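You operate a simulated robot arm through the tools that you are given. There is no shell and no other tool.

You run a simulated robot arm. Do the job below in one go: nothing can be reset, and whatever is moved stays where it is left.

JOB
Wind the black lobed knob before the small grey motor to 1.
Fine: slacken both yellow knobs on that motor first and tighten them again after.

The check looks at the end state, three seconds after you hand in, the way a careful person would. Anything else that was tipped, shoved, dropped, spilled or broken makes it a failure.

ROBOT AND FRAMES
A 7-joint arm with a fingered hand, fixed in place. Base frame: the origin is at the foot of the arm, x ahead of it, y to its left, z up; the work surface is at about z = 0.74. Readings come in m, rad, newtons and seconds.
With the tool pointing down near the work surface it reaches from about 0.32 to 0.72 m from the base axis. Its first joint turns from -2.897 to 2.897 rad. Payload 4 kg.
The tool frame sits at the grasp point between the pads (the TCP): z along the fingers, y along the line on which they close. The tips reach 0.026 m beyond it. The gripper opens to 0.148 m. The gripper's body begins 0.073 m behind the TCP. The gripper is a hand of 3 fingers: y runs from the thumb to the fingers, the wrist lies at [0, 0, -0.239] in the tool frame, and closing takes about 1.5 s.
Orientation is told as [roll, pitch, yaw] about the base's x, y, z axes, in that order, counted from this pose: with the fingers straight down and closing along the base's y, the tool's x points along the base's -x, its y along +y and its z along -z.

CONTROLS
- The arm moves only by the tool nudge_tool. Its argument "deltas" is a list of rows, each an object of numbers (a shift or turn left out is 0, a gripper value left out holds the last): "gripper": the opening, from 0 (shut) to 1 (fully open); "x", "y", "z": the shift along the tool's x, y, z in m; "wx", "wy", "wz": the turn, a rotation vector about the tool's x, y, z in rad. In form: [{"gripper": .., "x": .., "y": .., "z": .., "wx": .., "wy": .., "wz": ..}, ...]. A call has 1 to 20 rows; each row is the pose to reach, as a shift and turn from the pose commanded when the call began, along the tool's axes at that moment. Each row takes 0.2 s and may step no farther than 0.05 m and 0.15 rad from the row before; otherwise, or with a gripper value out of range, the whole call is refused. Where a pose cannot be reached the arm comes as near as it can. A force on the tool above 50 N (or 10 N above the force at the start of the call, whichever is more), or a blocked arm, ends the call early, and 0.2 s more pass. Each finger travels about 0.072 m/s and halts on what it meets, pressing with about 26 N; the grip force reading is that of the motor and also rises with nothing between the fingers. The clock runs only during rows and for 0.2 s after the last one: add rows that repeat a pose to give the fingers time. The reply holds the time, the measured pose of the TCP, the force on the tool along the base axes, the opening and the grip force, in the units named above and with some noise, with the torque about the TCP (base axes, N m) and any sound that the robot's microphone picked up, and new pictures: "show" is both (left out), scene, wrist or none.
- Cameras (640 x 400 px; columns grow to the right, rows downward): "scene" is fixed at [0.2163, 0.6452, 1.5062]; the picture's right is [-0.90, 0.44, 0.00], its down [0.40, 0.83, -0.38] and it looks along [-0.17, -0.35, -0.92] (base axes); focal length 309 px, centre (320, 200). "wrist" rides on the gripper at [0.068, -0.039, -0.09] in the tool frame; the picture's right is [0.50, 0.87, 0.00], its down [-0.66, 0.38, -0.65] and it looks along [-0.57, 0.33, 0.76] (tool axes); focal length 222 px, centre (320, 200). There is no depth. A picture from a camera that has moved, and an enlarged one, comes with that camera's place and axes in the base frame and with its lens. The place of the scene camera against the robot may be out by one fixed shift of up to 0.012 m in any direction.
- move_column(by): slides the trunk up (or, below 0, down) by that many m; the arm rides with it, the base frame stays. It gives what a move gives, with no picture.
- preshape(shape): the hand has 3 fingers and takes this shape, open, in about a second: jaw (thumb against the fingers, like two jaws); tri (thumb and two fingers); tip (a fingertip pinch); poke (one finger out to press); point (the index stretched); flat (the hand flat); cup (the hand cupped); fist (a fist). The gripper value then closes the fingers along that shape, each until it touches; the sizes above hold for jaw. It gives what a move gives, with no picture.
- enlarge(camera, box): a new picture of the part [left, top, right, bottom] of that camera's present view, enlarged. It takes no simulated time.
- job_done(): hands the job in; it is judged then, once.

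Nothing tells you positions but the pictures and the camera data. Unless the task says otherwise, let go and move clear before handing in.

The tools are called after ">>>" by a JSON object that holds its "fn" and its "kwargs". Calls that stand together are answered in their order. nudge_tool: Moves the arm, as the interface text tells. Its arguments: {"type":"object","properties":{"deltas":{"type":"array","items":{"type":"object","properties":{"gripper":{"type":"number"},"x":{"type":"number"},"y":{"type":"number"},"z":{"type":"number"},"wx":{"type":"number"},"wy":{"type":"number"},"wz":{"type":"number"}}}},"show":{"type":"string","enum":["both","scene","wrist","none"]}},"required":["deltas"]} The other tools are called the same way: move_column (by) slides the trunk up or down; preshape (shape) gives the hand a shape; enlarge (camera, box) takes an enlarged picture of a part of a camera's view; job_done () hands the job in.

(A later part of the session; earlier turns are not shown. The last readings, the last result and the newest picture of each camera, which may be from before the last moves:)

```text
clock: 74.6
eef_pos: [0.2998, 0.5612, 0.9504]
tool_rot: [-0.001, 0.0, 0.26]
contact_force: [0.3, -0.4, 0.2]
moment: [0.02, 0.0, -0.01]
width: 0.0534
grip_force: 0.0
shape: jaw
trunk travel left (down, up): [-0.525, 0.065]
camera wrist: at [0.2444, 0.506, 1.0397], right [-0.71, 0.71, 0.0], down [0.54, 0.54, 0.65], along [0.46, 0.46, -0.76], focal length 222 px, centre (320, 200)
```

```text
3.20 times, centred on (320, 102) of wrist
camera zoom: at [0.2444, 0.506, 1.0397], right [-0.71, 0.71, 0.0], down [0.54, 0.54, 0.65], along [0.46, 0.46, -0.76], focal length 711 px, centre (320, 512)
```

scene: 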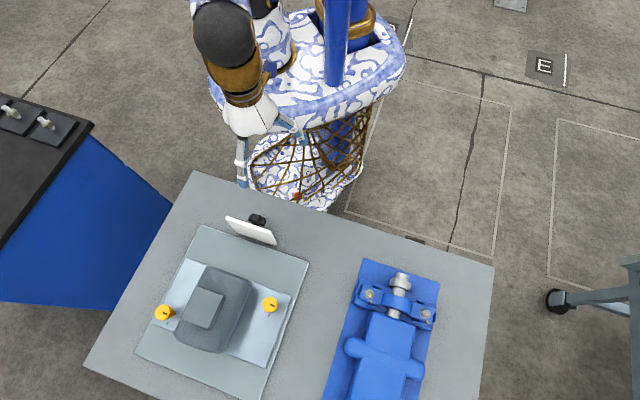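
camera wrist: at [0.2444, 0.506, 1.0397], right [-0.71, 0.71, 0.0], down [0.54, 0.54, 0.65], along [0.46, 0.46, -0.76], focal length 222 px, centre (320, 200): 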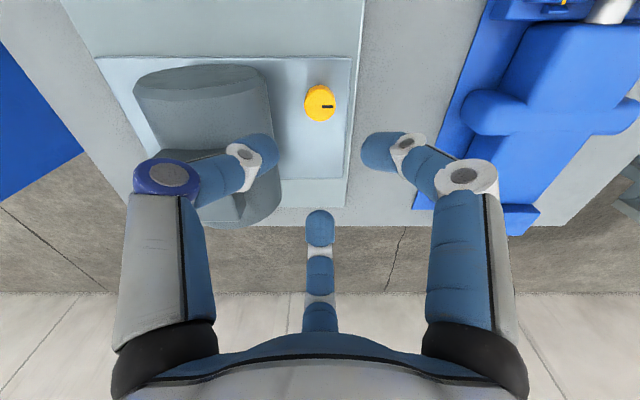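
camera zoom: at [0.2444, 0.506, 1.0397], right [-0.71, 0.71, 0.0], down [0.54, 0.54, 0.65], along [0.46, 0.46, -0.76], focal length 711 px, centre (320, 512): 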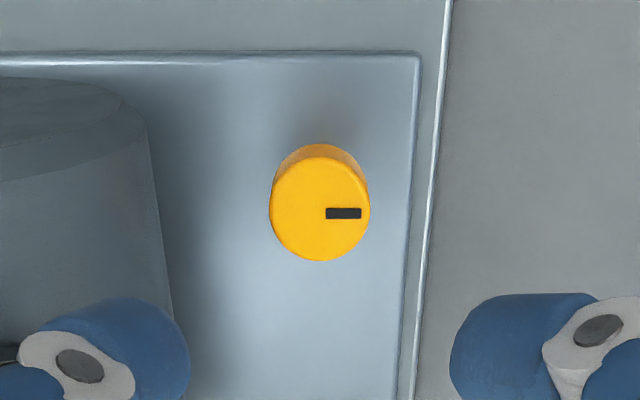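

Knob A is nearly centred, needing about 3 mm of correction. Its bar still points to the slack position. I'll go down around it.

>>> {"fn": "nudge_tool", "kwargs": {"deltas": [{"x": 0.0029, "y": -0.0017, "z": 0.03}, {"x": 0.0029, "y": -0.0017, "z": 0.06, "gripper": 0.3}, {"x": 0.0029, "y": -0.0017, "z": 0.08}, {"x": 0.0029, "y": -0.0017, "z": 0.095}], "show": "wrist"}}

>>> {"fn": "enlarge", "kwargs": {"camera": "wrist", "box": [200, 60, 440, 210]}}

```text
clock: 75.6
eef_pos: [0.2953, 0.5584, 0.8546]
tool_rot: [-0.001, 0.0, 0.258]
contact_force: [-0.3, 0.2, -0.1]
moment: [0.02, 0.0, -0.01]
width: 0.0446
grip_force: 0.1
shape: jaw
trunk travel left (down, up): [-0.525, 0.065]
camera wrist: at [0.2416, 0.5037, 0.9439], right [-0.71, 0.71, 0.0], down [0.54, 0.53, 0.65], along [0.46, 0.46, -0.76], focal length 222 px, centre (320, 200)
```

wrist: 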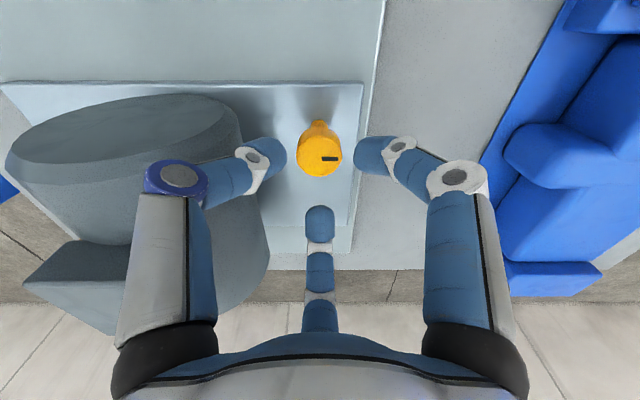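

```text
2.67 times, centred on (320, 135) of wrist
camera zoom: at [0.2416, 0.5037, 0.9439], right [-0.71, 0.71, 0.0], down [0.54, 0.53, 0.65], along [0.46, 0.46, -0.76], focal length 592 px, centre (320, 373)
```

zoom: 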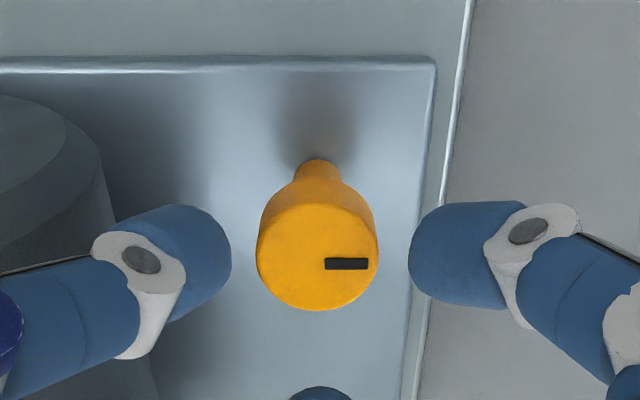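

Centred. I'll go down with slightly less yaw for thumb clearance, close, and turn clockwise to tighten.

>>> {"fn": "nudge_tool", "kwargs": {"deltas": [{"z": 0.015, "wz": 0.05}, {"z": 0.03, "wz": 0.05}, {"z": 0.038, "wz": 0.05}, {"z": 0.038, "wz": 0.05, "gripper": 0.1}, {"z": 0.038, "wz": 0.05, "gripper": 0.0}, {"z": 0.038, "wz": 0.05, "gripper": 0.0}, {"z": 0.038, "wz": 0.05, "gripper": 0.0}], "show": "none"}}

>>> {"fn": "nudge_tool", "kwargs": {"deltas": [{"wz": 0.08}, {"wz": 0.16}, {"wz": 0.24}, {"wz": 0.32}, {"wz": 0.4}, {"wz": 0.48}, {"wz": 0.56}, {"wz": 0.58}], "show": "wrist"}}

>>> {"fn": "enlarge", "kwargs": {"camera": "wrist", "box": [200, 80, 440, 230]}}

```text
clock: 77.2
eef_pos: [0.2969, 0.5591, 0.8178]
tool_rot: [0.0, 0.002, 0.212]
contact_force: [-0.7, -0.4, -4.5]
moment: [-0.05, 0.0, -0.03]
width: 0.0248
grip_force: 26.6
shape: jaw
trunk travel left (down, up): [-0.525, 0.065]
```

```text
clock: 79.0
eef_pos: [0.2985, 0.5596, 0.8177]
tool_rot: [-0.001, 0.001, -0.369]
contact_force: [-0.9, -2.6, -7.0]
moment: [-0.06, -0.01, 0.03]
width: 0.0248
grip_force: 26.2
shape: jaw
trunk travel left (down, up): [-0.525, 0.065]
camera wrist: at [0.2202, 0.5468, 0.9063], right [-0.15, 0.99, 0.0], down [0.75, 0.12, 0.65], along [0.65, 0.1, -0.76], focal length 222 px, centre (320, 200)
```

wrist: 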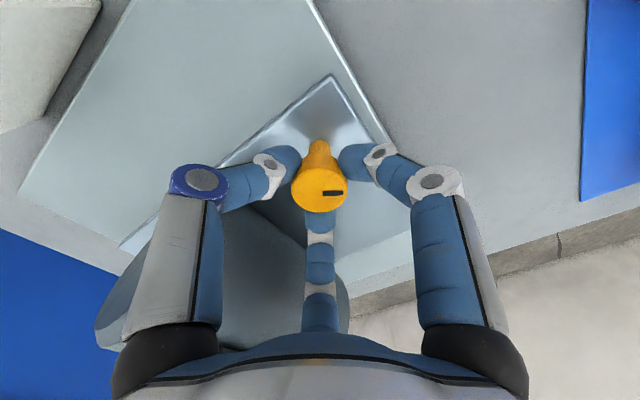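

```text
2.67 times, centred on (320, 155) of wrist
camera zoom: at [0.2202, 0.5468, 0.9063], right [-0.15, 0.99, 0.0], down [0.75, 0.12, 0.65], along [0.65, 0.1, -0.76], focal length 592 px, centre (320, 320)
```

zoom: 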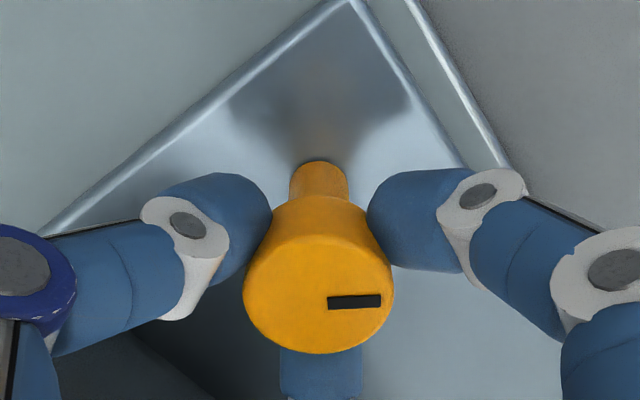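

Turned about 34° clockwise. I'll re-grip and continue.

>>> {"fn": "nudge_tool", "kwargs": {"deltas": [{"gripper": 0.2}, {"gripper": 0.3}, {"gripper": 0.3}, {"z": -0.02}, {"z": -0.042}, {"z": -0.042, "wz": -0.12}, {"z": -0.042, "wz": -0.24}, {"z": -0.042, "wz": -0.36}, {"z": -0.042, "wz": -0.48}, {"z": -0.042, "wz": -0.58}, {"z": -0.025, "wz": -0.58}, {"z": -0.01, "wz": -0.58}, {"z": 0.0, "wz": -0.58}, {"z": 0.0, "wz": -0.58, "gripper": 0.1}, {"z": 0.0, "wz": -0.58, "gripper": 0.0}, {"z": 0.0, "wz": -0.58, "gripper": 0.0}, {"z": 0.0, "wz": -0.58, "gripper": 0.0}], "show": "none"}}

>>> {"fn": "nudge_tool", "kwargs": {"deltas": [{"wz": 0.08}, {"wz": 0.16}, {"wz": 0.24}, {"wz": 0.32}, {"wz": 0.4}, {"wz": 0.48}, {"wz": 0.56}, {"wz": 0.58}], "show": "wrist"}}

>>> {"fn": "enlarge", "kwargs": {"camera": "wrist", "box": [200, 80, 440, 230]}}

```text
clock: 82.6
eef_pos: [0.2975, 0.5591, 0.8173]
tool_rot: [-0.001, 0.001, 0.212]
contact_force: [0.3, -2.6, -4.5]
moment: [-0.06, -0.03, 0.0]
width: 0.0246
grip_force: 26.2
shape: jaw
trunk travel left (down, up): [-0.525, 0.065]
```

```text
clock: 84.4
eef_pos: [0.2966, 0.5581, 0.8171]
tool_rot: [0.001, 0.0, -0.37]
contact_force: [1.1, -3.9, -5.8]
moment: [-0.08, 0.01, 0.06]
width: 0.0244
grip_force: 25.9
shape: jaw
trunk travel left (down, up): [-0.525, 0.065]
camera wrist: at [0.2204, 0.5467, 0.9062], right [-0.15, 0.99, 0.0], down [0.75, 0.12, 0.65], along [0.65, 0.1, -0.76], focal length 222 px, centre (320, 200)
```

wrist: 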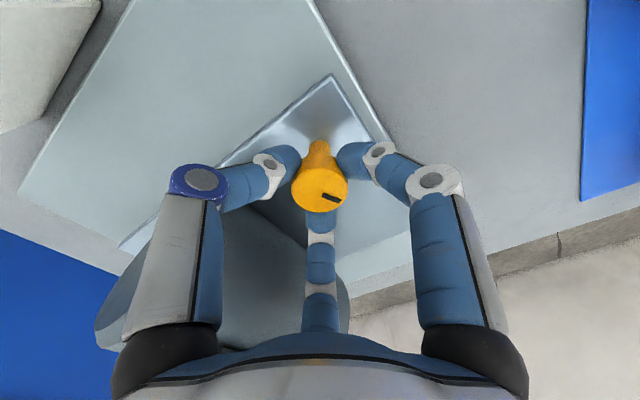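

```text
2.67 times, centred on (320, 155) of wrist
camera zoom: at [0.2204, 0.5467, 0.9062], right [-0.15, 0.99, 0.0], down [0.75, 0.12, 0.65], along [0.65, 0.1, -0.76], focal length 592 px, centre (320, 320)
```

zoom: 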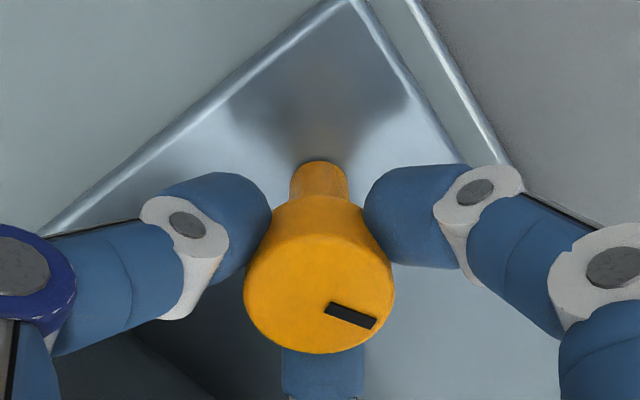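

The bar is at about 77°, so roughly 32° remains. I'll re-grip again.

>>> {"fn": "nudge_tool", "kwargs": {"deltas": [{"gripper": 0.2}, {"gripper": 0.3}, {"gripper": 0.3}, {"z": -0.02}, {"z": -0.042}, {"z": -0.042, "wz": -0.12}, {"z": -0.042, "wz": -0.24}, {"z": -0.042, "wz": -0.36}, {"z": -0.042, "wz": -0.48}, {"z": -0.042, "wz": -0.58}, {"z": -0.025, "wz": -0.58}, {"z": -0.01, "wz": -0.58}, {"z": 0.0, "wz": -0.58}, {"z": 0.0, "wz": -0.58, "gripper": 0.1}, {"z": 0.0, "wz": -0.58, "gripper": 0.0}, {"z": 0.0, "wz": -0.58, "gripper": 0.0}, {"z": 0.0, "wz": -0.58, "gripper": 0.0}], "show": "wrist"}}

>>> {"fn": "enlarge", "kwargs": {"camera": "wrist", "box": [200, 80, 440, 230]}}

```text
clock: 88.0
eef_pos: [0.2964, 0.5592, 0.8167]
tool_rot: [0.0, 0.0, 0.21]
contact_force: [1.6, -0.3, -5.0]
moment: [-0.08, -0.05, 0.01]
width: 0.0242
grip_force: 26.1
shape: jaw
trunk travel left (down, up): [-0.525, 0.065]
camera wrist: at [0.2397, 0.506, 0.9059], right [-0.67, 0.74, 0.0], down [0.56, 0.51, 0.65], along [0.49, 0.44, -0.76], focal length 222 px, centre (320, 200)
```

wrist: 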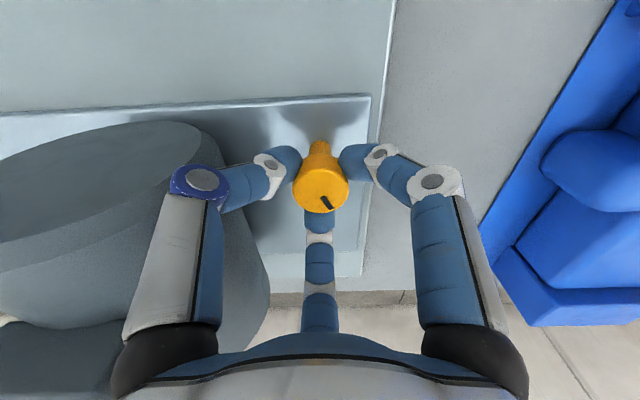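

```text
2.67 times, centred on (320, 155) of wrist
camera zoom: at [0.2397, 0.506, 0.9059], right [-0.67, 0.74, 0.0], down [0.56, 0.51, 0.65], along [0.49, 0.44, -0.76], focal length 592 px, centre (320, 320)
```

zoom: 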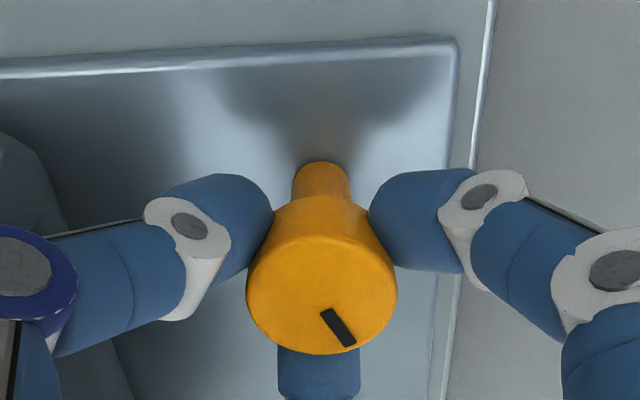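

The bar is at about 77°. I'll turn clockwise through the remaining 32° and a little more to feel the stop.

>>> {"fn": "nudge_tool", "kwargs": {"deltas": [{"wz": 0.08}, {"wz": 0.16}, {"wz": 0.24}, {"wz": 0.32}, {"wz": 0.4}, {"wz": 0.48}, {"wz": 0.54}, {"wz": 0.58}], "show": "wrist"}}

>>> {"fn": "enlarge", "kwargs": {"camera": "wrist", "box": [200, 80, 440, 230]}}

```text
clock: 89.8
eef_pos: [0.2988, 0.5574, 0.8162]
tool_rot: [-0.002, 0.001, -0.372]
contact_force: [4.8, -6.4, -9.7]
moment: [-0.2, -0.09, 0.17]
width: 0.0244
grip_force: 25.7
shape: jaw
trunk travel left (down, up): [-0.525, 0.065]
camera wrist: at [0.2209, 0.5463, 0.9062], right [-0.15, 0.99, 0.0], down [0.75, 0.12, 0.65], along [0.65, 0.1, -0.76], focal length 222 px, centre (320, 200)
```

wrist: 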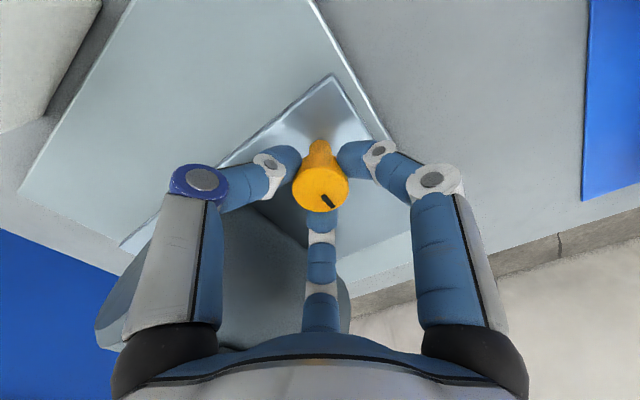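

```text
2.67 times, centred on (320, 155) of wrist
camera zoom: at [0.2209, 0.5463, 0.9062], right [-0.15, 0.99, 0.0], down [0.75, 0.12, 0.65], along [0.65, 0.1, -0.76], focal length 592 px, centre (320, 320)
```

zoom: 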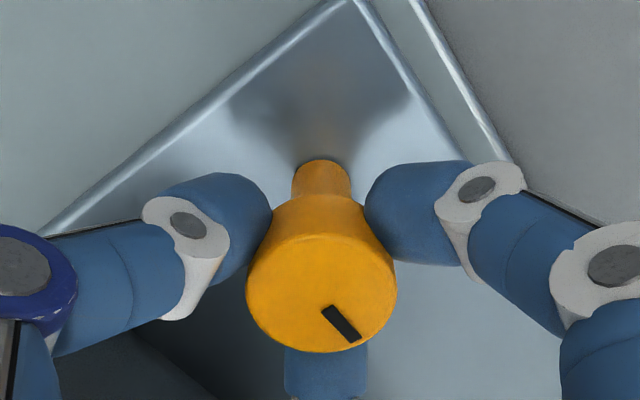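

The bar is at about 48° and torque is rising to 0.17 N m. I'll turn a touch more to seat it.

>>> {"fn": "nudge_tool", "kwargs": {"deltas": [{"wz": 0.04}, {"wz": 0.08}, {"wz": 0.12}], "show": "wrist"}}

>>> {"fn": "enlarge", "kwargs": {"camera": "wrist", "box": [200, 80, 440, 230]}}

```text
clock: 90.6
eef_pos: [0.2976, 0.5583, 0.8168]
tool_rot: [-0.001, 0.0, -0.49]
contact_force: [9.0, -10.4, -11.4]
moment: [-0.22, -0.13, 0.28]
width: 0.0244
grip_force: 26.1
shape: jaw
trunk travel left (down, up): [-0.525, 0.065]
camera wrist: at [0.2206, 0.5555, 0.9062], right [-0.03, 1.0, 0.0], down [0.76, 0.03, 0.65], along [0.65, 0.02, -0.76], focal length 222 px, centre (320, 200)
```

wrist: 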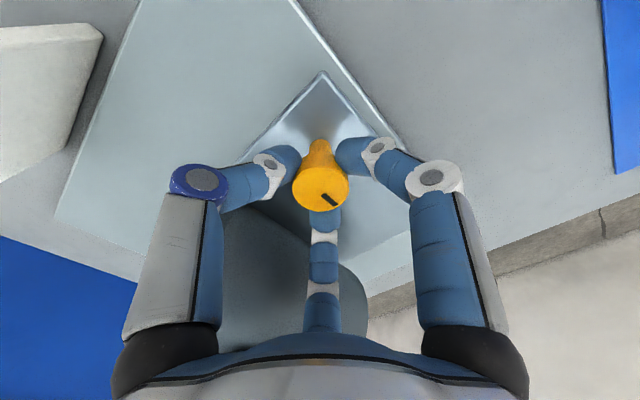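

```text
2.67 times, centred on (320, 155) of wrist
camera zoom: at [0.2206, 0.5555, 0.9062], right [-0.03, 1.0, 0.0], down [0.76, 0.03, 0.65], along [0.65, 0.02, -0.76], focal length 592 px, centre (320, 320)
```

zoom: 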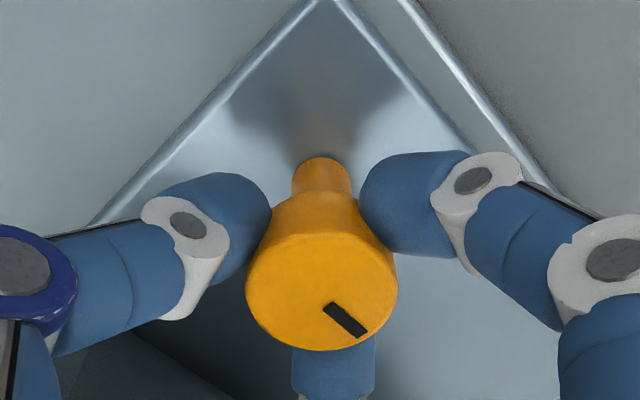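

The knob held at about 47° while the fingers began to slip at 0.28 N m, so A is tight at its stop. I'll release, lift and check the bar against the mark.

>>> {"fn": "nudge_tool", "kwargs": {"deltas": [{"gripper": 0.15}, {"gripper": 0.3}, {"gripper": 0.3}, {"z": -0.03, "gripper": 0.32}, {"z": -0.065, "gripper": 0.36}, {"z": -0.1}, {"z": -0.135}], "show": "both"}}

>>> {"fn": "enlarge", "kwargs": {"camera": "wrist", "box": [220, 20, 420, 145]}}

```text
clock: 92.2
eef_pos: [0.2975, 0.5591, 0.9515]
tool_rot: [0.0, -0.001, -0.489]
contact_force: [-0.6, 0.3, 0.4]
moment: [0.01, -0.02, 0.04]
width: 0.0527
grip_force: 0.0
shape: jaw
trunk travel left (down, up): [-0.525, 0.065]
camera wrist: at [0.2197, 0.5561, 1.0413], right [-0.03, 1.0, 0.0], down [0.76, 0.03, 0.65], along [0.65, 0.02, -0.76], focal length 222 px, centre (320, 200)
```

scene: 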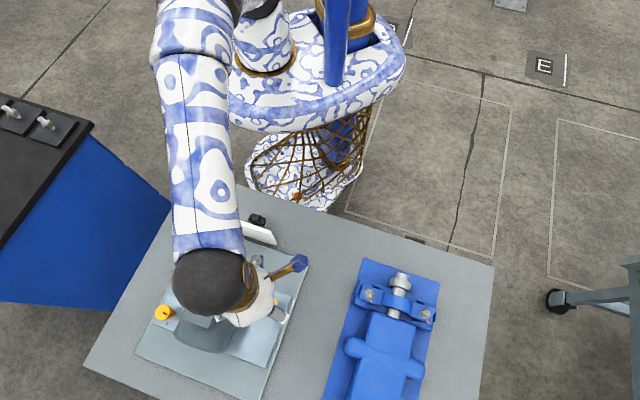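
wrist: 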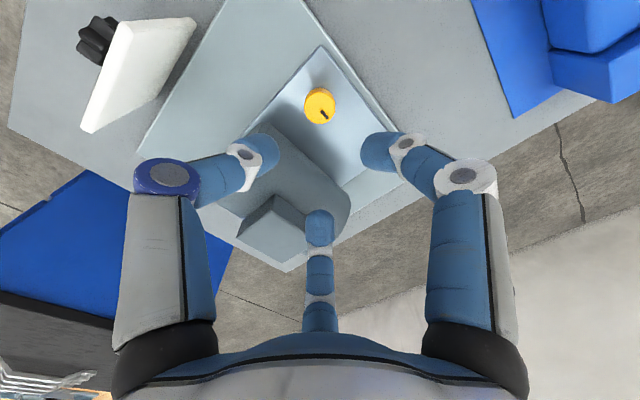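

```text
3.20 times, centred on (320, 82) of wrist
camera zoom: at [0.2197, 0.5561, 1.0413], right [-0.03, 1.0, 0.0], down [0.76, 0.03, 0.65], along [0.65, 0.02, -0.76], focal length 711 px, centre (320, 576)
```

zoom: 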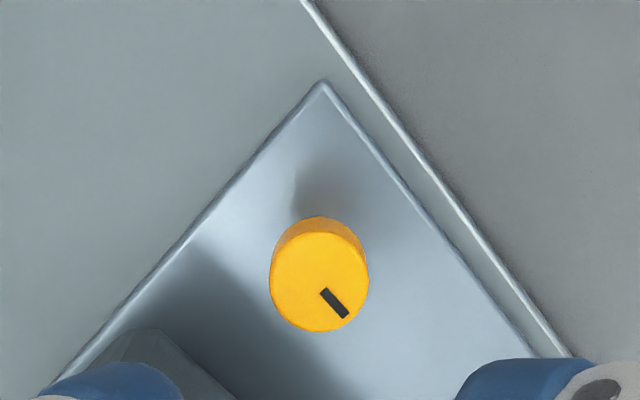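

Knob A is back on its mark. Now over to knob B, near (0.509, 0.474).

>>> {"fn": "nudge_tool", "kwargs": {"deltas": [{"x": -0.0189, "y": 0.0021, "wz": -0.145}, {"x": -0.0378, "y": 0.0041, "wz": -0.29}, {"x": -0.0567, "y": 0.0062, "wz": -0.435}, {"x": -0.0756, "y": 0.0082, "wz": -0.58}, {"x": -0.0945, "y": 0.0103, "wz": -0.725}, {"x": -0.1135, "y": 0.0124, "wz": -0.87}, {"x": -0.1324, "y": 0.0144, "wz": -1.015}, {"x": -0.1513, "y": 0.0165, "wz": -1.16}, {"x": -0.1702, "y": 0.0185, "wz": -1.305}, {"x": -0.1891, "y": 0.0206, "wz": -1.45}, {"x": -0.208, "y": 0.0226, "wz": -1.595}, {"x": -0.2269, "y": 0.0247, "wz": -1.739}], "show": "both"}}

>>> {"fn": "enlarge", "kwargs": {"camera": "wrist", "box": [220, 40, 420, 165]}}

>>> {"fn": "enlarge", "kwargs": {"camera": "scene", "box": [130, 190, 330, 390]}}

```text
clock: 94.8
eef_pos: [0.5093, 0.4729, 0.9513]
tool_rot: [0.001, 0.001, 1.251]
contact_force: [0.6, -0.2, 1.0]
moment: [0.0, 0.0, -0.03]
width: 0.053
grip_force: 0.1
shape: jaw
trunk travel left (down, up): [-0.525, 0.065]
camera wrist: at [0.5256, 0.3968, 1.0415], right [-0.98, -0.2, 0.0], down [-0.15, 0.74, 0.65], along [-0.13, 0.64, -0.76], focal length 222 px, centre (320, 200)
```

scene: 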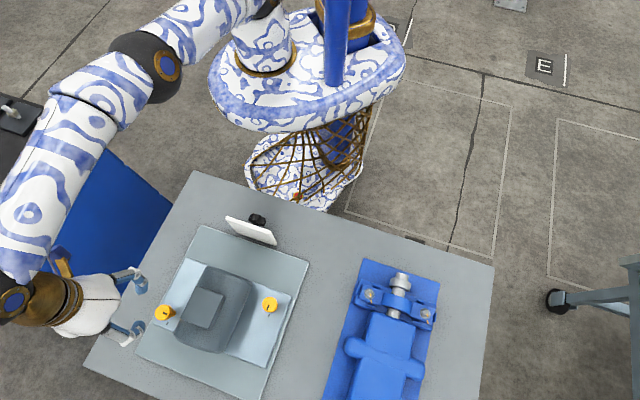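
wrist: 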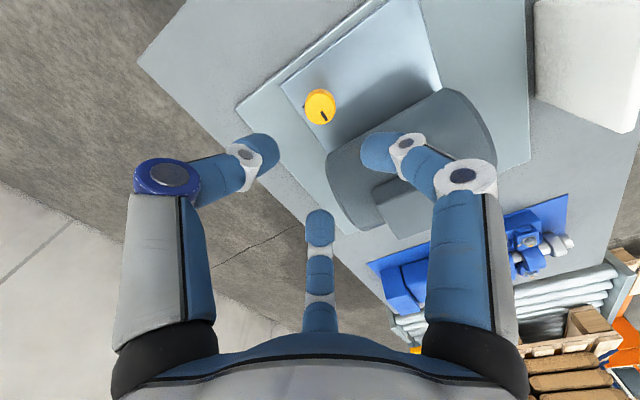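

```text
3.20 times, centred on (320, 102) of wrist
camera zoom: at [0.5256, 0.3968, 1.0415], right [-0.98, -0.2, 0.0], down [-0.15, 0.74, 0.65], along [-0.13, 0.64, -0.76], focal length 711 px, centre (320, 512)
```

zoom: 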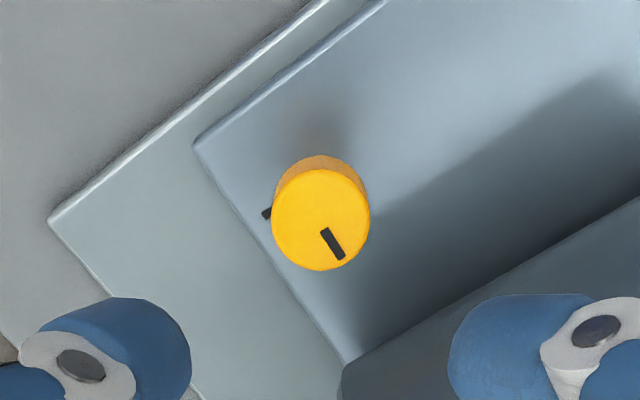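

```text
2.00 times, centred on (230, 290) of scene
camera zoom: at [0.2163, 0.6452, 1.5062], right [-0.9, 0.44, 0.0], down [0.4, 0.83, -0.38], along [-0.17, -0.35, -0.92], focal length 618 px, centre (500, 20)
```

zoom: 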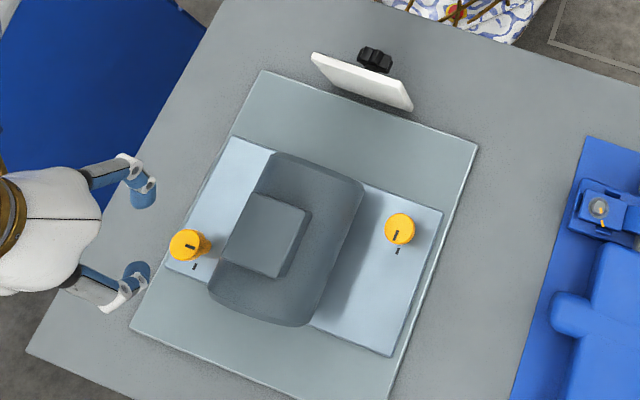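

Knob B is well centred beneath the hand. I'll check knob A's bar against its mark in the scene view.

>>> {"fn": "enlarge", "kwargs": {"camera": "scene", "box": [255, 288, 285, 318]}}

>>> {"fn": "nudge_tool", "kwargs": {"deltas": [{"z": 0.03}, {"z": 0.06, "gripper": 0.3}, {"z": 0.08}, {"z": 0.095}], "show": "wrist"}}

>>> {"fn": "enlarge", "kwargs": {"camera": "wrist", "box": [200, 60, 440, 210]}}

```text
13.33 times, centred on (270, 303) of scene
camera zoom: at [0.2163, 0.6452, 1.5062], right [-0.9, 0.44, 0.0], down [0.4, 0.83, -0.38], along [-0.17, -0.35, -0.92], focal length 4121 px, centre (987, -1173)
```

zoom: 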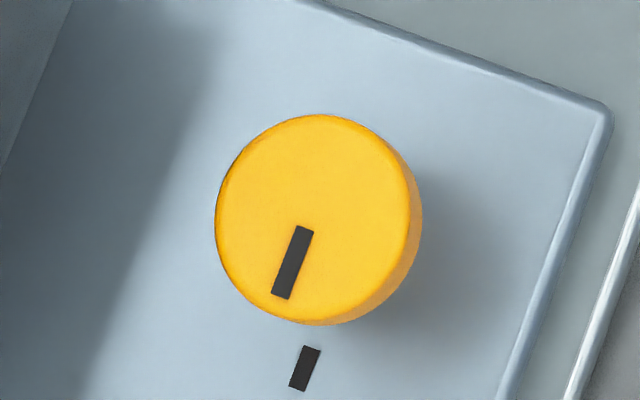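

```text
clock: 95.8
eef_pos: [0.5095, 0.475, 0.8562]
tool_rot: [0.001, 0.0, 1.248]
contact_force: [0.4, -0.2, 0.0]
moment: [-0.01, 0.01, 0.01]
width: 0.0446
grip_force: 0.1
shape: jaw
trunk travel left (down, up): [-0.525, 0.065]
camera wrist: at [0.5251, 0.3975, 0.9463], right [-0.98, -0.2, 0.0], down [-0.15, 0.74, 0.65], along [-0.13, 0.64, -0.76], focal length 222 px, centre (320, 200)
```

wrist: 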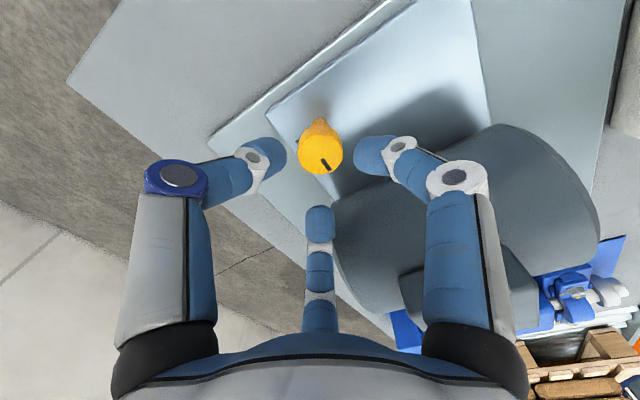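

```text
2.67 times, centred on (320, 135) of wrist
camera zoom: at [0.5251, 0.3975, 0.9463], right [-0.98, -0.2, 0.0], down [-0.15, 0.74, 0.65], along [-0.13, 0.64, -0.76], focal length 592 px, centre (320, 373)
```

zoom: 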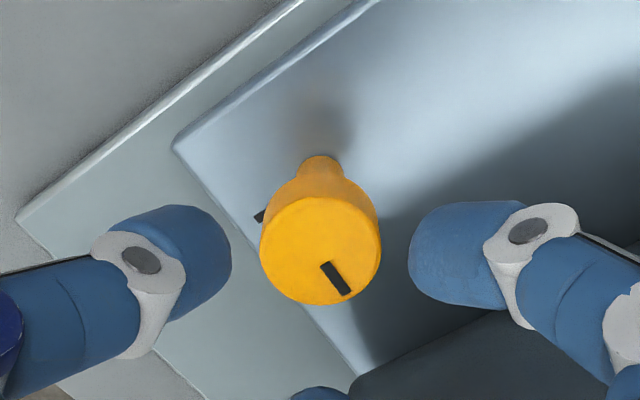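

Knob A's bar is parallel to its mark, so it's fully home. I'll grip knob B and turn it clockwise.

>>> {"fn": "nudge_tool", "kwargs": {"deltas": [{"x": 0.0012, "y": -0.0007, "z": 0.015}, {"x": 0.0012, "y": -0.0007, "z": 0.03}, {"x": 0.0012, "y": -0.0007, "z": 0.0395}, {"x": 0.0012, "y": -0.0007, "z": 0.0395, "gripper": 0.1}, {"x": 0.0012, "y": -0.0007, "z": 0.0395, "gripper": 0.0}, {"x": 0.0012, "y": -0.0007, "z": 0.0395, "gripper": 0.0}, {"x": 0.0012, "y": -0.0007, "z": 0.0395, "gripper": 0.0}], "show": "none"}}

>>> {"fn": "nudge_tool", "kwargs": {"deltas": [{"wz": 0.08}, {"wz": 0.16}, {"wz": 0.24}, {"wz": 0.32}, {"wz": 0.4}, {"wz": 0.48}, {"wz": 0.56}, {"wz": 0.58}], "show": "wrist"}}

>>> {"fn": "enlarge", "kwargs": {"camera": "wrist", "box": [200, 80, 440, 230]}}

```text
clock: 97.4
eef_pos: [0.5088, 0.472, 0.817]
tool_rot: [0.0, 0.003, 1.251]
contact_force: [-0.8, -0.4, -4.5]
moment: [-0.03, -0.01, -0.01]
width: 0.0261
grip_force: 26.8
shape: jaw
trunk travel left (down, up): [-0.525, 0.065]
```

```text
clock: 99.2
eef_pos: [0.5097, 0.4734, 0.8176]
tool_rot: [-0.001, 0.0, 0.669]
contact_force: [-1.7, 0.2, -3.8]
moment: [0.05, 0.04, 0.01]
width: 0.026
grip_force: 25.8
shape: jaw
trunk travel left (down, up): [-0.525, 0.065]
camera wrist: at [0.4805, 0.4004, 0.9067], right [-0.93, 0.37, 0.0], down [0.28, 0.7, 0.65], along [0.24, 0.61, -0.76], focal length 222 px, centre (320, 200)
```

wrist: 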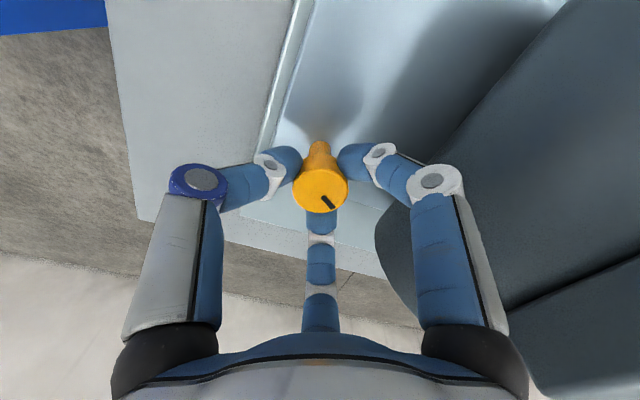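

```text
2.67 times, centred on (320, 155) of wrist
camera zoom: at [0.4805, 0.4004, 0.9067], right [-0.93, 0.37, 0.0], down [0.28, 0.7, 0.65], along [0.24, 0.61, -0.76], focal length 592 px, centre (320, 320)
```

zoom: 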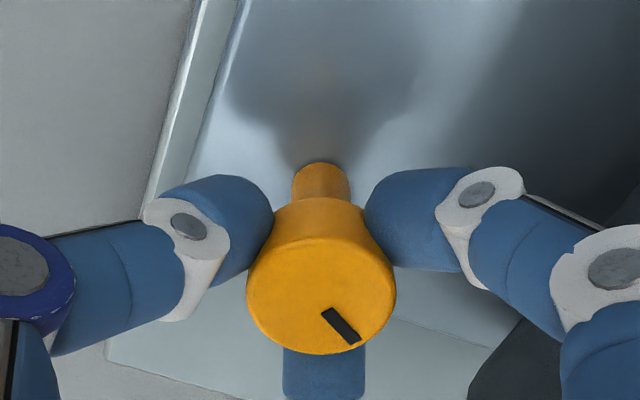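

B's bar is at about 103°. I'll re-grip and continue.

>>> {"fn": "nudge_tool", "kwargs": {"deltas": [{"gripper": 0.2}, {"gripper": 0.3}, {"gripper": 0.3}, {"z": -0.02}, {"z": -0.042}, {"z": -0.042, "wz": -0.12}, {"z": -0.042, "wz": -0.24}, {"z": -0.042, "wz": -0.36}, {"z": -0.042, "wz": -0.48}, {"z": -0.042, "wz": -0.58}, {"z": -0.025, "wz": -0.58}, {"z": -0.01, "wz": -0.58}, {"z": 0.0, "wz": -0.58}, {"z": 0.0, "wz": -0.58, "gripper": 0.1}, {"z": 0.0, "wz": -0.58, "gripper": 0.0}, {"z": 0.0, "wz": -0.58, "gripper": 0.0}, {"z": 0.0, "wz": -0.58, "gripper": 0.0}], "show": "none"}}

>>> {"fn": "nudge_tool", "kwargs": {"deltas": [{"wz": 0.08}, {"wz": 0.16}, {"wz": 0.24}, {"wz": 0.32}, {"wz": 0.4}, {"wz": 0.48}, {"wz": 0.56}, {"wz": 0.58}], "show": "wrist"}}

>>> {"fn": "enlarge", "kwargs": {"camera": "wrist", "box": [200, 80, 440, 230]}}

```text
clock: 102.8
eef_pos: [0.5092, 0.4719, 0.8173]
tool_rot: [-0.001, 0.002, 1.249]
contact_force: [1.0, -0.2, -5.1]
moment: [0.0, -0.02, 0.02]
width: 0.0254
grip_force: 26.1
shape: jaw
trunk travel left (down, up): [-0.525, 0.065]
```

```text
clock: 104.6
eef_pos: [0.5098, 0.4735, 0.8166]
tool_rot: [0.0, 0.002, 0.669]
contact_force: [-2.3, -0.8, -10.0]
moment: [-0.1, 0.06, 0.07]
width: 0.0254
grip_force: 25.9
shape: jaw
trunk travel left (down, up): [-0.525, 0.065]
camera wrist: at [0.4808, 0.4004, 0.9065], right [-0.93, 0.37, 0.0], down [0.28, 0.7, 0.65], along [0.24, 0.61, -0.76], focal length 222 px, centre (320, 200)
```

wrist: 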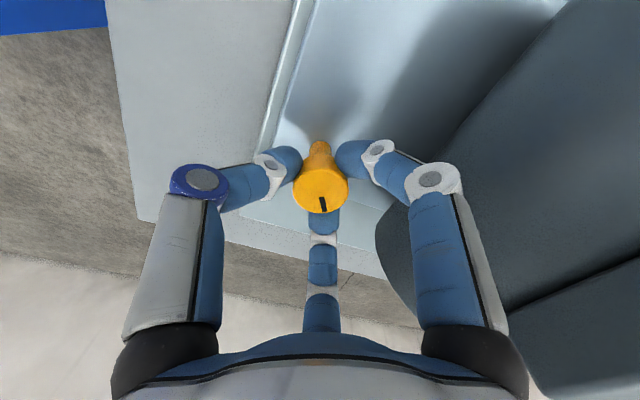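

```text
2.67 times, centred on (320, 155) of wrist
camera zoom: at [0.4808, 0.4004, 0.9065], right [-0.93, 0.37, 0.0], down [0.28, 0.7, 0.65], along [0.24, 0.61, -0.76], focal length 592 px, centre (320, 320)
```

zoom: 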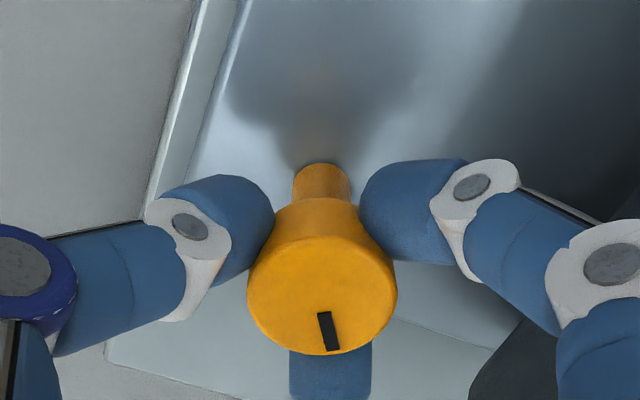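

B's bar is at about 79°. One more stroke.

>>> {"fn": "nudge_tool", "kwargs": {"deltas": [{"gripper": 0.2}, {"gripper": 0.3}, {"gripper": 0.3}, {"z": -0.02}, {"z": -0.042}, {"z": -0.042, "wz": -0.12}, {"z": -0.042, "wz": -0.24}, {"z": -0.042, "wz": -0.36}, {"z": -0.042, "wz": -0.48}, {"z": -0.042, "wz": -0.58}, {"z": -0.025, "wz": -0.58}, {"z": -0.01, "wz": -0.58}, {"z": 0.0, "wz": -0.58}, {"z": 0.0, "wz": -0.58, "gripper": 0.1}, {"z": 0.0, "wz": -0.58, "gripper": 0.0}, {"z": 0.0, "wz": -0.58, "gripper": 0.0}, {"z": 0.0, "wz": -0.58, "gripper": 0.0}], "show": "none"}}

>>> {"fn": "nudge_tool", "kwargs": {"deltas": [{"wz": 0.08}, {"wz": 0.16}, {"wz": 0.24}, {"wz": 0.32}, {"wz": 0.4}, {"wz": 0.48}, {"wz": 0.56}, {"wz": 0.6}], "show": "wrist"}}

>>> {"fn": "enlarge", "kwargs": {"camera": "wrist", "box": [200, 80, 440, 230]}}

```text
clock: 108.2
eef_pos: [0.5091, 0.4724, 0.8155]
tool_rot: [0.0, 0.003, 1.25]
contact_force: [0.9, 0.6, -5.3]
moment: [0.0, -0.04, 0.02]
width: 0.026
grip_force: 25.8
shape: jaw
trunk travel left (down, up): [-0.525, 0.065]
```

```text
clock: 110.0
eef_pos: [0.51, 0.4728, 0.8165]
tool_rot: [0.0, 0.003, 0.647]
contact_force: [1.1, 3.9, -12.1]
moment: [0.02, 0.02, 0.14]
width: 0.0252
grip_force: 26.0
shape: jaw
trunk travel left (down, up): [-0.525, 0.065]
camera wrist: at [0.4796, 0.4013, 0.9061], right [-0.92, 0.39, 0.0], down [0.29, 0.7, 0.65], along [0.25, 0.6, -0.76], focal length 222 px, centre (320, 200)
```

wrist: 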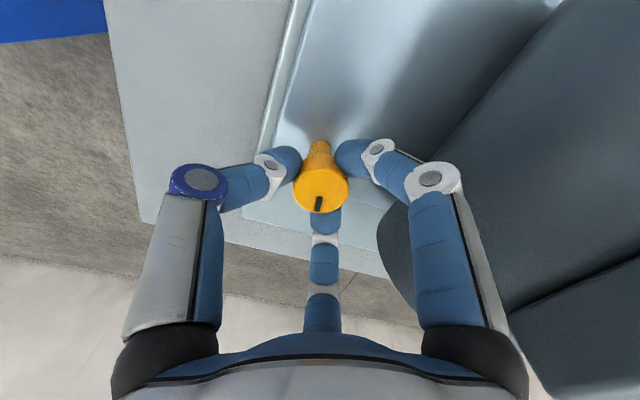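

```text
2.67 times, centred on (320, 155) of wrist
camera zoom: at [0.4796, 0.4013, 0.9061], right [-0.92, 0.39, 0.0], down [0.29, 0.7, 0.65], along [0.25, 0.6, -0.76], focal length 592 px, centre (320, 320)
```

zoom: 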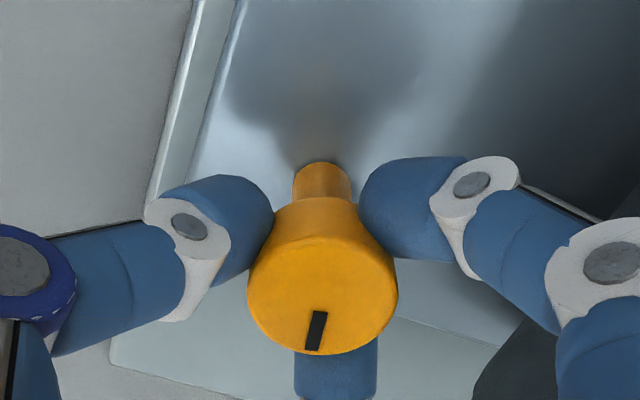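

B's bar is at about 57° with torque building. I'll re-grip once more to bring it home.

>>> {"fn": "nudge_tool", "kwargs": {"deltas": [{"gripper": 0.2}, {"gripper": 0.3}, {"gripper": 0.3}, {"z": -0.02}, {"z": -0.042}, {"z": -0.042, "wz": -0.12}, {"z": -0.042, "wz": -0.24}, {"z": -0.042, "wz": -0.36}, {"z": -0.042, "wz": -0.48}, {"z": -0.025, "wz": -0.48}, {"z": -0.01, "wz": -0.48}, {"z": 0.0, "wz": -0.48}, {"z": 0.0, "wz": -0.48, "gripper": 0.1}, {"z": 0.0, "wz": -0.48, "gripper": 0.0}, {"z": 0.0, "wz": -0.48, "gripper": 0.0}, {"z": 0.0, "wz": -0.48, "gripper": 0.0}], "show": "none"}}

>>> {"fn": "nudge_tool", "kwargs": {"deltas": [{"wz": 0.06}, {"wz": 0.12}, {"wz": 0.18}, {"wz": 0.24}, {"wz": 0.3}, {"wz": 0.36}], "show": "wrist"}}

>>> {"fn": "enlarge", "kwargs": {"camera": "wrist", "box": [200, 80, 440, 230]}}

```text
clock: 113.4
eef_pos: [0.5088, 0.4726, 0.8156]
tool_rot: [-0.001, 0.002, 1.131]
contact_force: [0.6, -2.2, -4.9]
moment: [-0.02, -0.05, -0.02]
width: 0.0242
grip_force: 26.3
shape: jaw
trunk travel left (down, up): [-0.525, 0.065]
```

```text
clock: 114.8
eef_pos: [0.51, 0.4729, 0.8175]
tool_rot: [0.0, 0.001, 0.769]
contact_force: [4.4, 4.5, -4.5]
moment: [0.03, -0.1, 0.21]
width: 0.0241
grip_force: 25.8
shape: jaw
trunk travel left (down, up): [-0.525, 0.065]
camera wrist: at [0.4883, 0.398, 0.9066], right [-0.96, 0.28, 0.0], down [0.21, 0.73, 0.65], along [0.18, 0.63, -0.76], focal length 222 px, centre (320, 200)
```

wrist: 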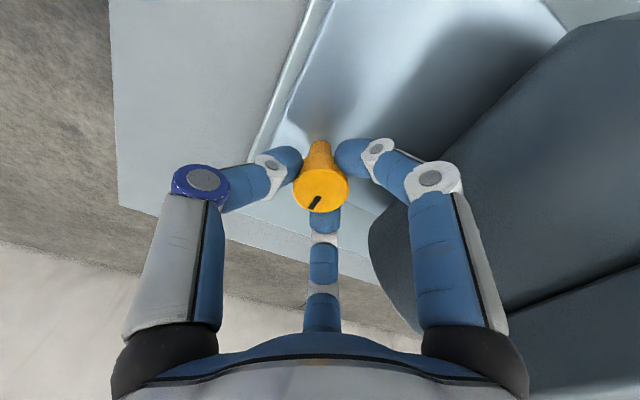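

```text
2.67 times, centred on (320, 155) of wrist
camera zoom: at [0.4883, 0.398, 0.9066], right [-0.96, 0.28, 0.0], down [0.21, 0.73, 0.65], along [0.18, 0.63, -0.76], focal length 592 px, centre (320, 320)
```

zoom: 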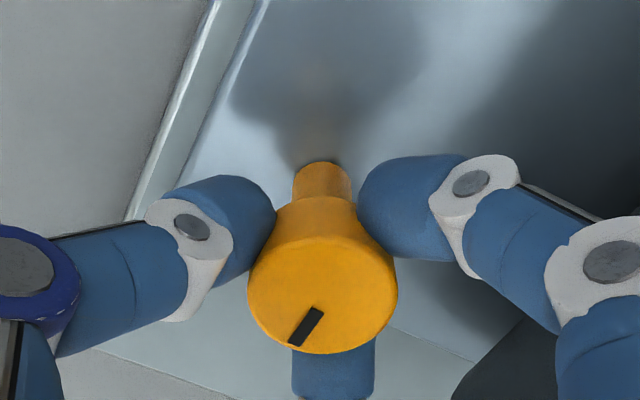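

B's bar is at about 47° with torque 0.21 N m. I'll give it a last bit of turn to seat it.

>>> {"fn": "nudge_tool", "kwargs": {"deltas": [{"wz": 0.05}, {"wz": 0.1}, {"wz": 0.14}], "show": "wrist"}}

>>> {"fn": "enlarge", "kwargs": {"camera": "wrist", "box": [200, 80, 440, 230]}}

```text
clock: 115.6
eef_pos: [0.5093, 0.4733, 0.817]
tool_rot: [0.0, -0.001, 0.629]
contact_force: [9.0, 8.9, -4.8]
moment: [0.08, -0.18, 0.39]
width: 0.0234
grip_force: 26.0
shape: jaw
trunk travel left (down, up): [-0.525, 0.065]
camera wrist: at [0.4789, 0.4019, 0.9065], right [-0.91, 0.41, 0.0], down [0.31, 0.69, 0.65], along [0.27, 0.6, -0.76], focal length 222 px, centre (320, 200)
```

wrist: 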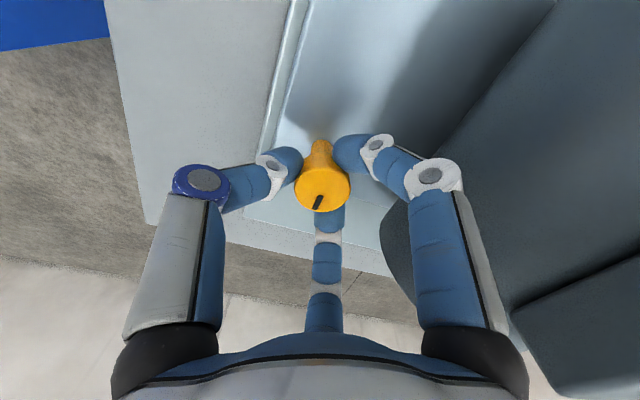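

```text
2.67 times, centred on (320, 155) of wrist
camera zoom: at [0.4789, 0.4019, 0.9065], right [-0.91, 0.41, 0.0], down [0.31, 0.69, 0.65], along [0.27, 0.6, -0.76], focal length 592 px, centre (320, 320)
```

zoom: 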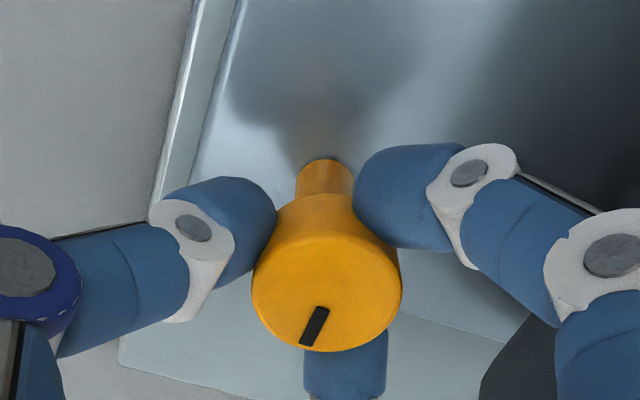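

Torque reached 0.39 N m with the knob holding, so B is tight. I'll release, lift and check everything.

>>> {"fn": "nudge_tool", "kwargs": {"deltas": [{"gripper": 0.15}, {"gripper": 0.3}, {"gripper": 0.3}, {"z": -0.03, "gripper": 0.32}, {"z": -0.065, "gripper": 0.36}, {"z": -0.1}, {"z": -0.14}], "show": "both"}}

>>> {"fn": "enlarge", "kwargs": {"camera": "scene", "box": [130, 190, 330, 390]}}

>>> {"fn": "enlarge", "kwargs": {"camera": "scene", "box": [150, 295, 180, 325]}}

>>> {"fn": "enlarge", "kwargs": {"camera": "scene", "box": [255, 288, 285, 318]}}

```text
clock: 117.2
eef_pos: [0.5092, 0.4733, 0.9594]
tool_rot: [-0.001, 0.0, 0.63]
contact_force: [-0.5, -0.4, -0.4]
moment: [-0.01, 0.0, -0.03]
width: 0.0527
grip_force: 0.0
shape: jaw
trunk travel left (down, up): [-0.525, 0.065]
camera wrist: at [0.4767, 0.4011, 1.0484], right [-0.91, 0.41, 0.0], down [0.31, 0.69, 0.65], along [0.26, 0.6, -0.76], focal length 222 px, centre (320, 200)
```

scene: 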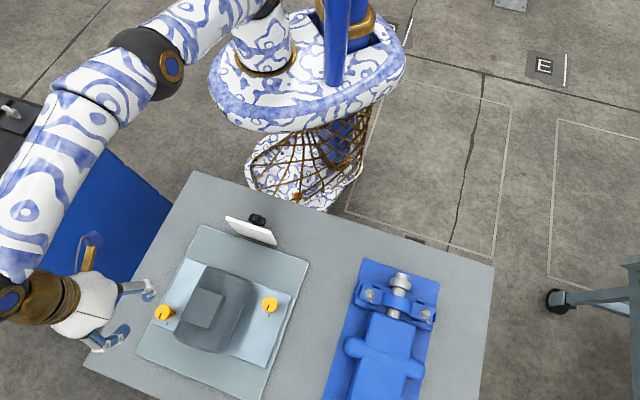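
wrist: 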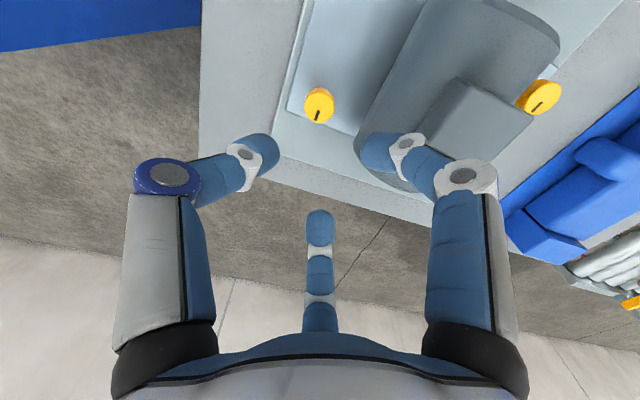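

```text
2.00 times, centred on (230, 290) of scene
camera zoom: at [0.2163, 0.6452, 1.5062], right [-0.9, 0.44, 0.0], down [0.4, 0.83, -0.38], along [-0.17, -0.35, -0.92], focal length 618 px, centre (500, 20)
```

zoom: 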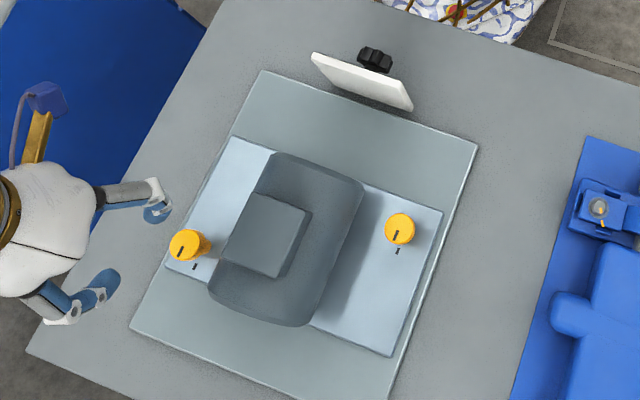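

```text
13.33 times, centred on (165, 310) of scene
camera zoom: at [0.2163, 0.6452, 1.5062], right [-0.9, 0.44, 0.0], down [0.4, 0.83, -0.38], along [-0.17, -0.35, -0.92], focal length 4121 px, centre (2387, -1267)
```

zoom: 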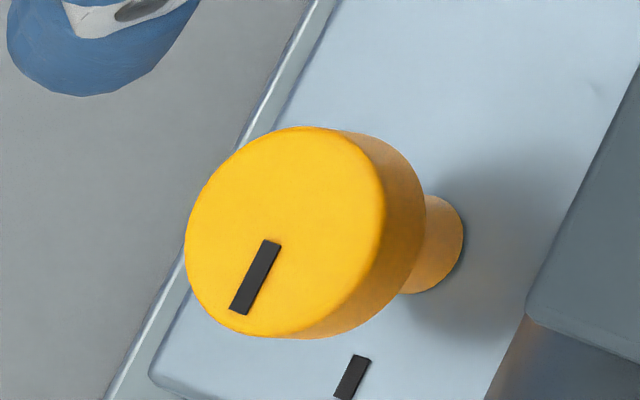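

```text
13.33 times, centred on (270, 303) of scene
camera zoom: at [0.2163, 0.6452, 1.5062], right [-0.9, 0.44, 0.0], down [0.4, 0.83, -0.38], along [-0.17, -0.35, -0.92], focal length 4121 px, centre (987, -1173)
```

zoom: 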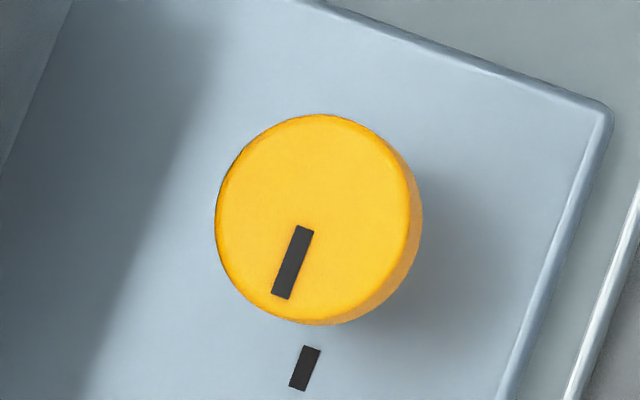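

Both bars are parallel to their marks. I'll retreat to the front viewing pose to re-check the dial and leave the arm clear.

>>> {"fn": "nudge_tool", "kwargs": {"deltas": [{"x": 0.0409, "y": 0.006, "z": -0.0046, "wz": 0.041}, {"x": 0.0818, "y": 0.012, "z": -0.0091, "wz": 0.082}, {"x": 0.1227, "y": 0.018, "z": -0.0137, "wz": 0.123}, {"x": 0.1636, "y": 0.024, "z": -0.0182, "wz": 0.164}, {"x": 0.2045, "y": 0.03, "z": -0.0228, "wz": 0.206}, {"x": 0.2454, "y": 0.036, "z": -0.0273, "wz": 0.247}, {"x": 0.2863, "y": 0.042, "z": -0.0319, "wz": 0.288}, {"x": 0.3272, "y": 0.048, "z": -0.0364, "wz": 0.329}, {"x": 0.3681, "y": 0.0539, "z": -0.041, "wz": 0.37}], "show": "both"}}

>>> {"fn": "enlarge", "kwargs": {"camera": "wrist", "box": [270, 135, 370, 210]}}

>>> {"fn": "enlarge", "kwargs": {"camera": "wrist", "box": [300, 145, 350, 180]}}

```text
clock: 119.2
eef_pos: [0.1791, 0.2997, 0.9984]
tool_rot: [-0.001, 0.0, 0.258]
contact_force: [0.6, -0.2, -0.6]
moment: [0.04, 0.02, 0.01]
width: 0.0531
grip_force: 0.0
shape: jaw
trunk travel left (down, up): [-0.525, 0.065]
camera wrist: at [0.1235, 0.244, 1.0884], right [-0.7, 0.71, 0.0], down [0.54, 0.53, 0.65], along [0.46, 0.46, -0.76], focal length 222 px, centre (320, 200)
```

scene: 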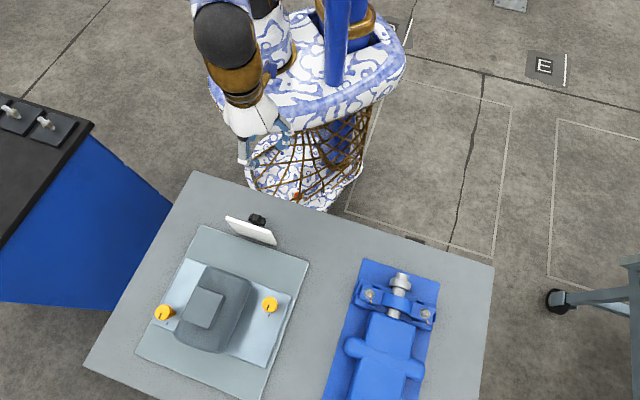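
wrist: 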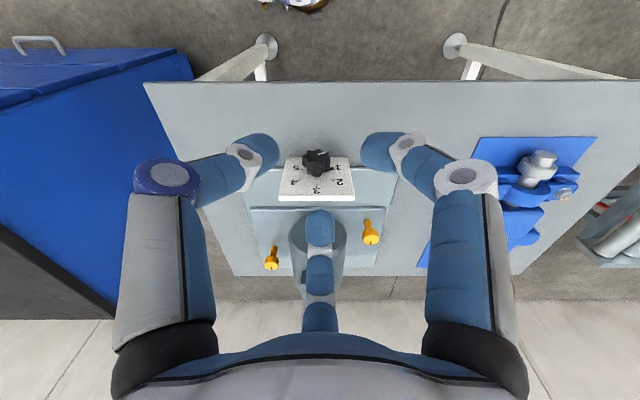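

```text
5.33 times, centred on (320, 172) of wrist
camera zoom: at [0.1235, 0.244, 1.0884], right [-0.7, 0.71, 0.0], down [0.54, 0.53, 0.65], along [0.46, 0.46, -0.76], focal length 1185 px, centre (320, 347)
```

zoom: 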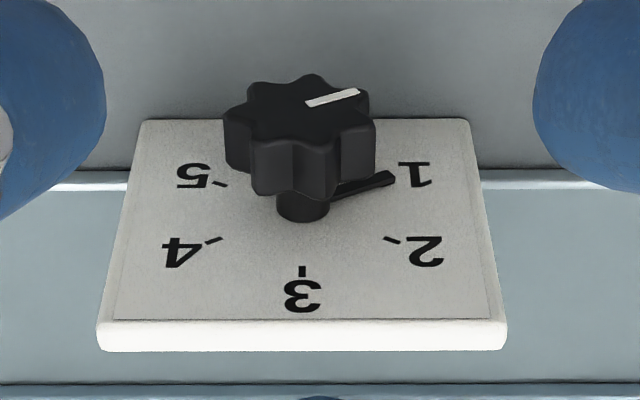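

```text
11.43 times, centred on (325, 162) of wrist
camera zoom: at [0.1235, 0.244, 1.0884], right [-0.7, 0.71, 0.0], down [0.54, 0.53, 0.65], along [0.46, 0.46, -0.76], focal length 2538 px, centre (263, 629)
```

zoom: 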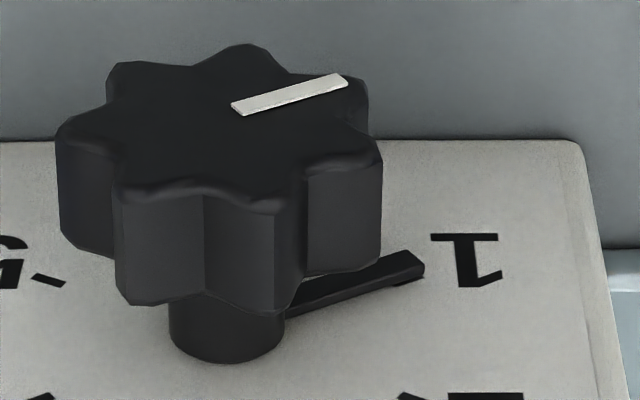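

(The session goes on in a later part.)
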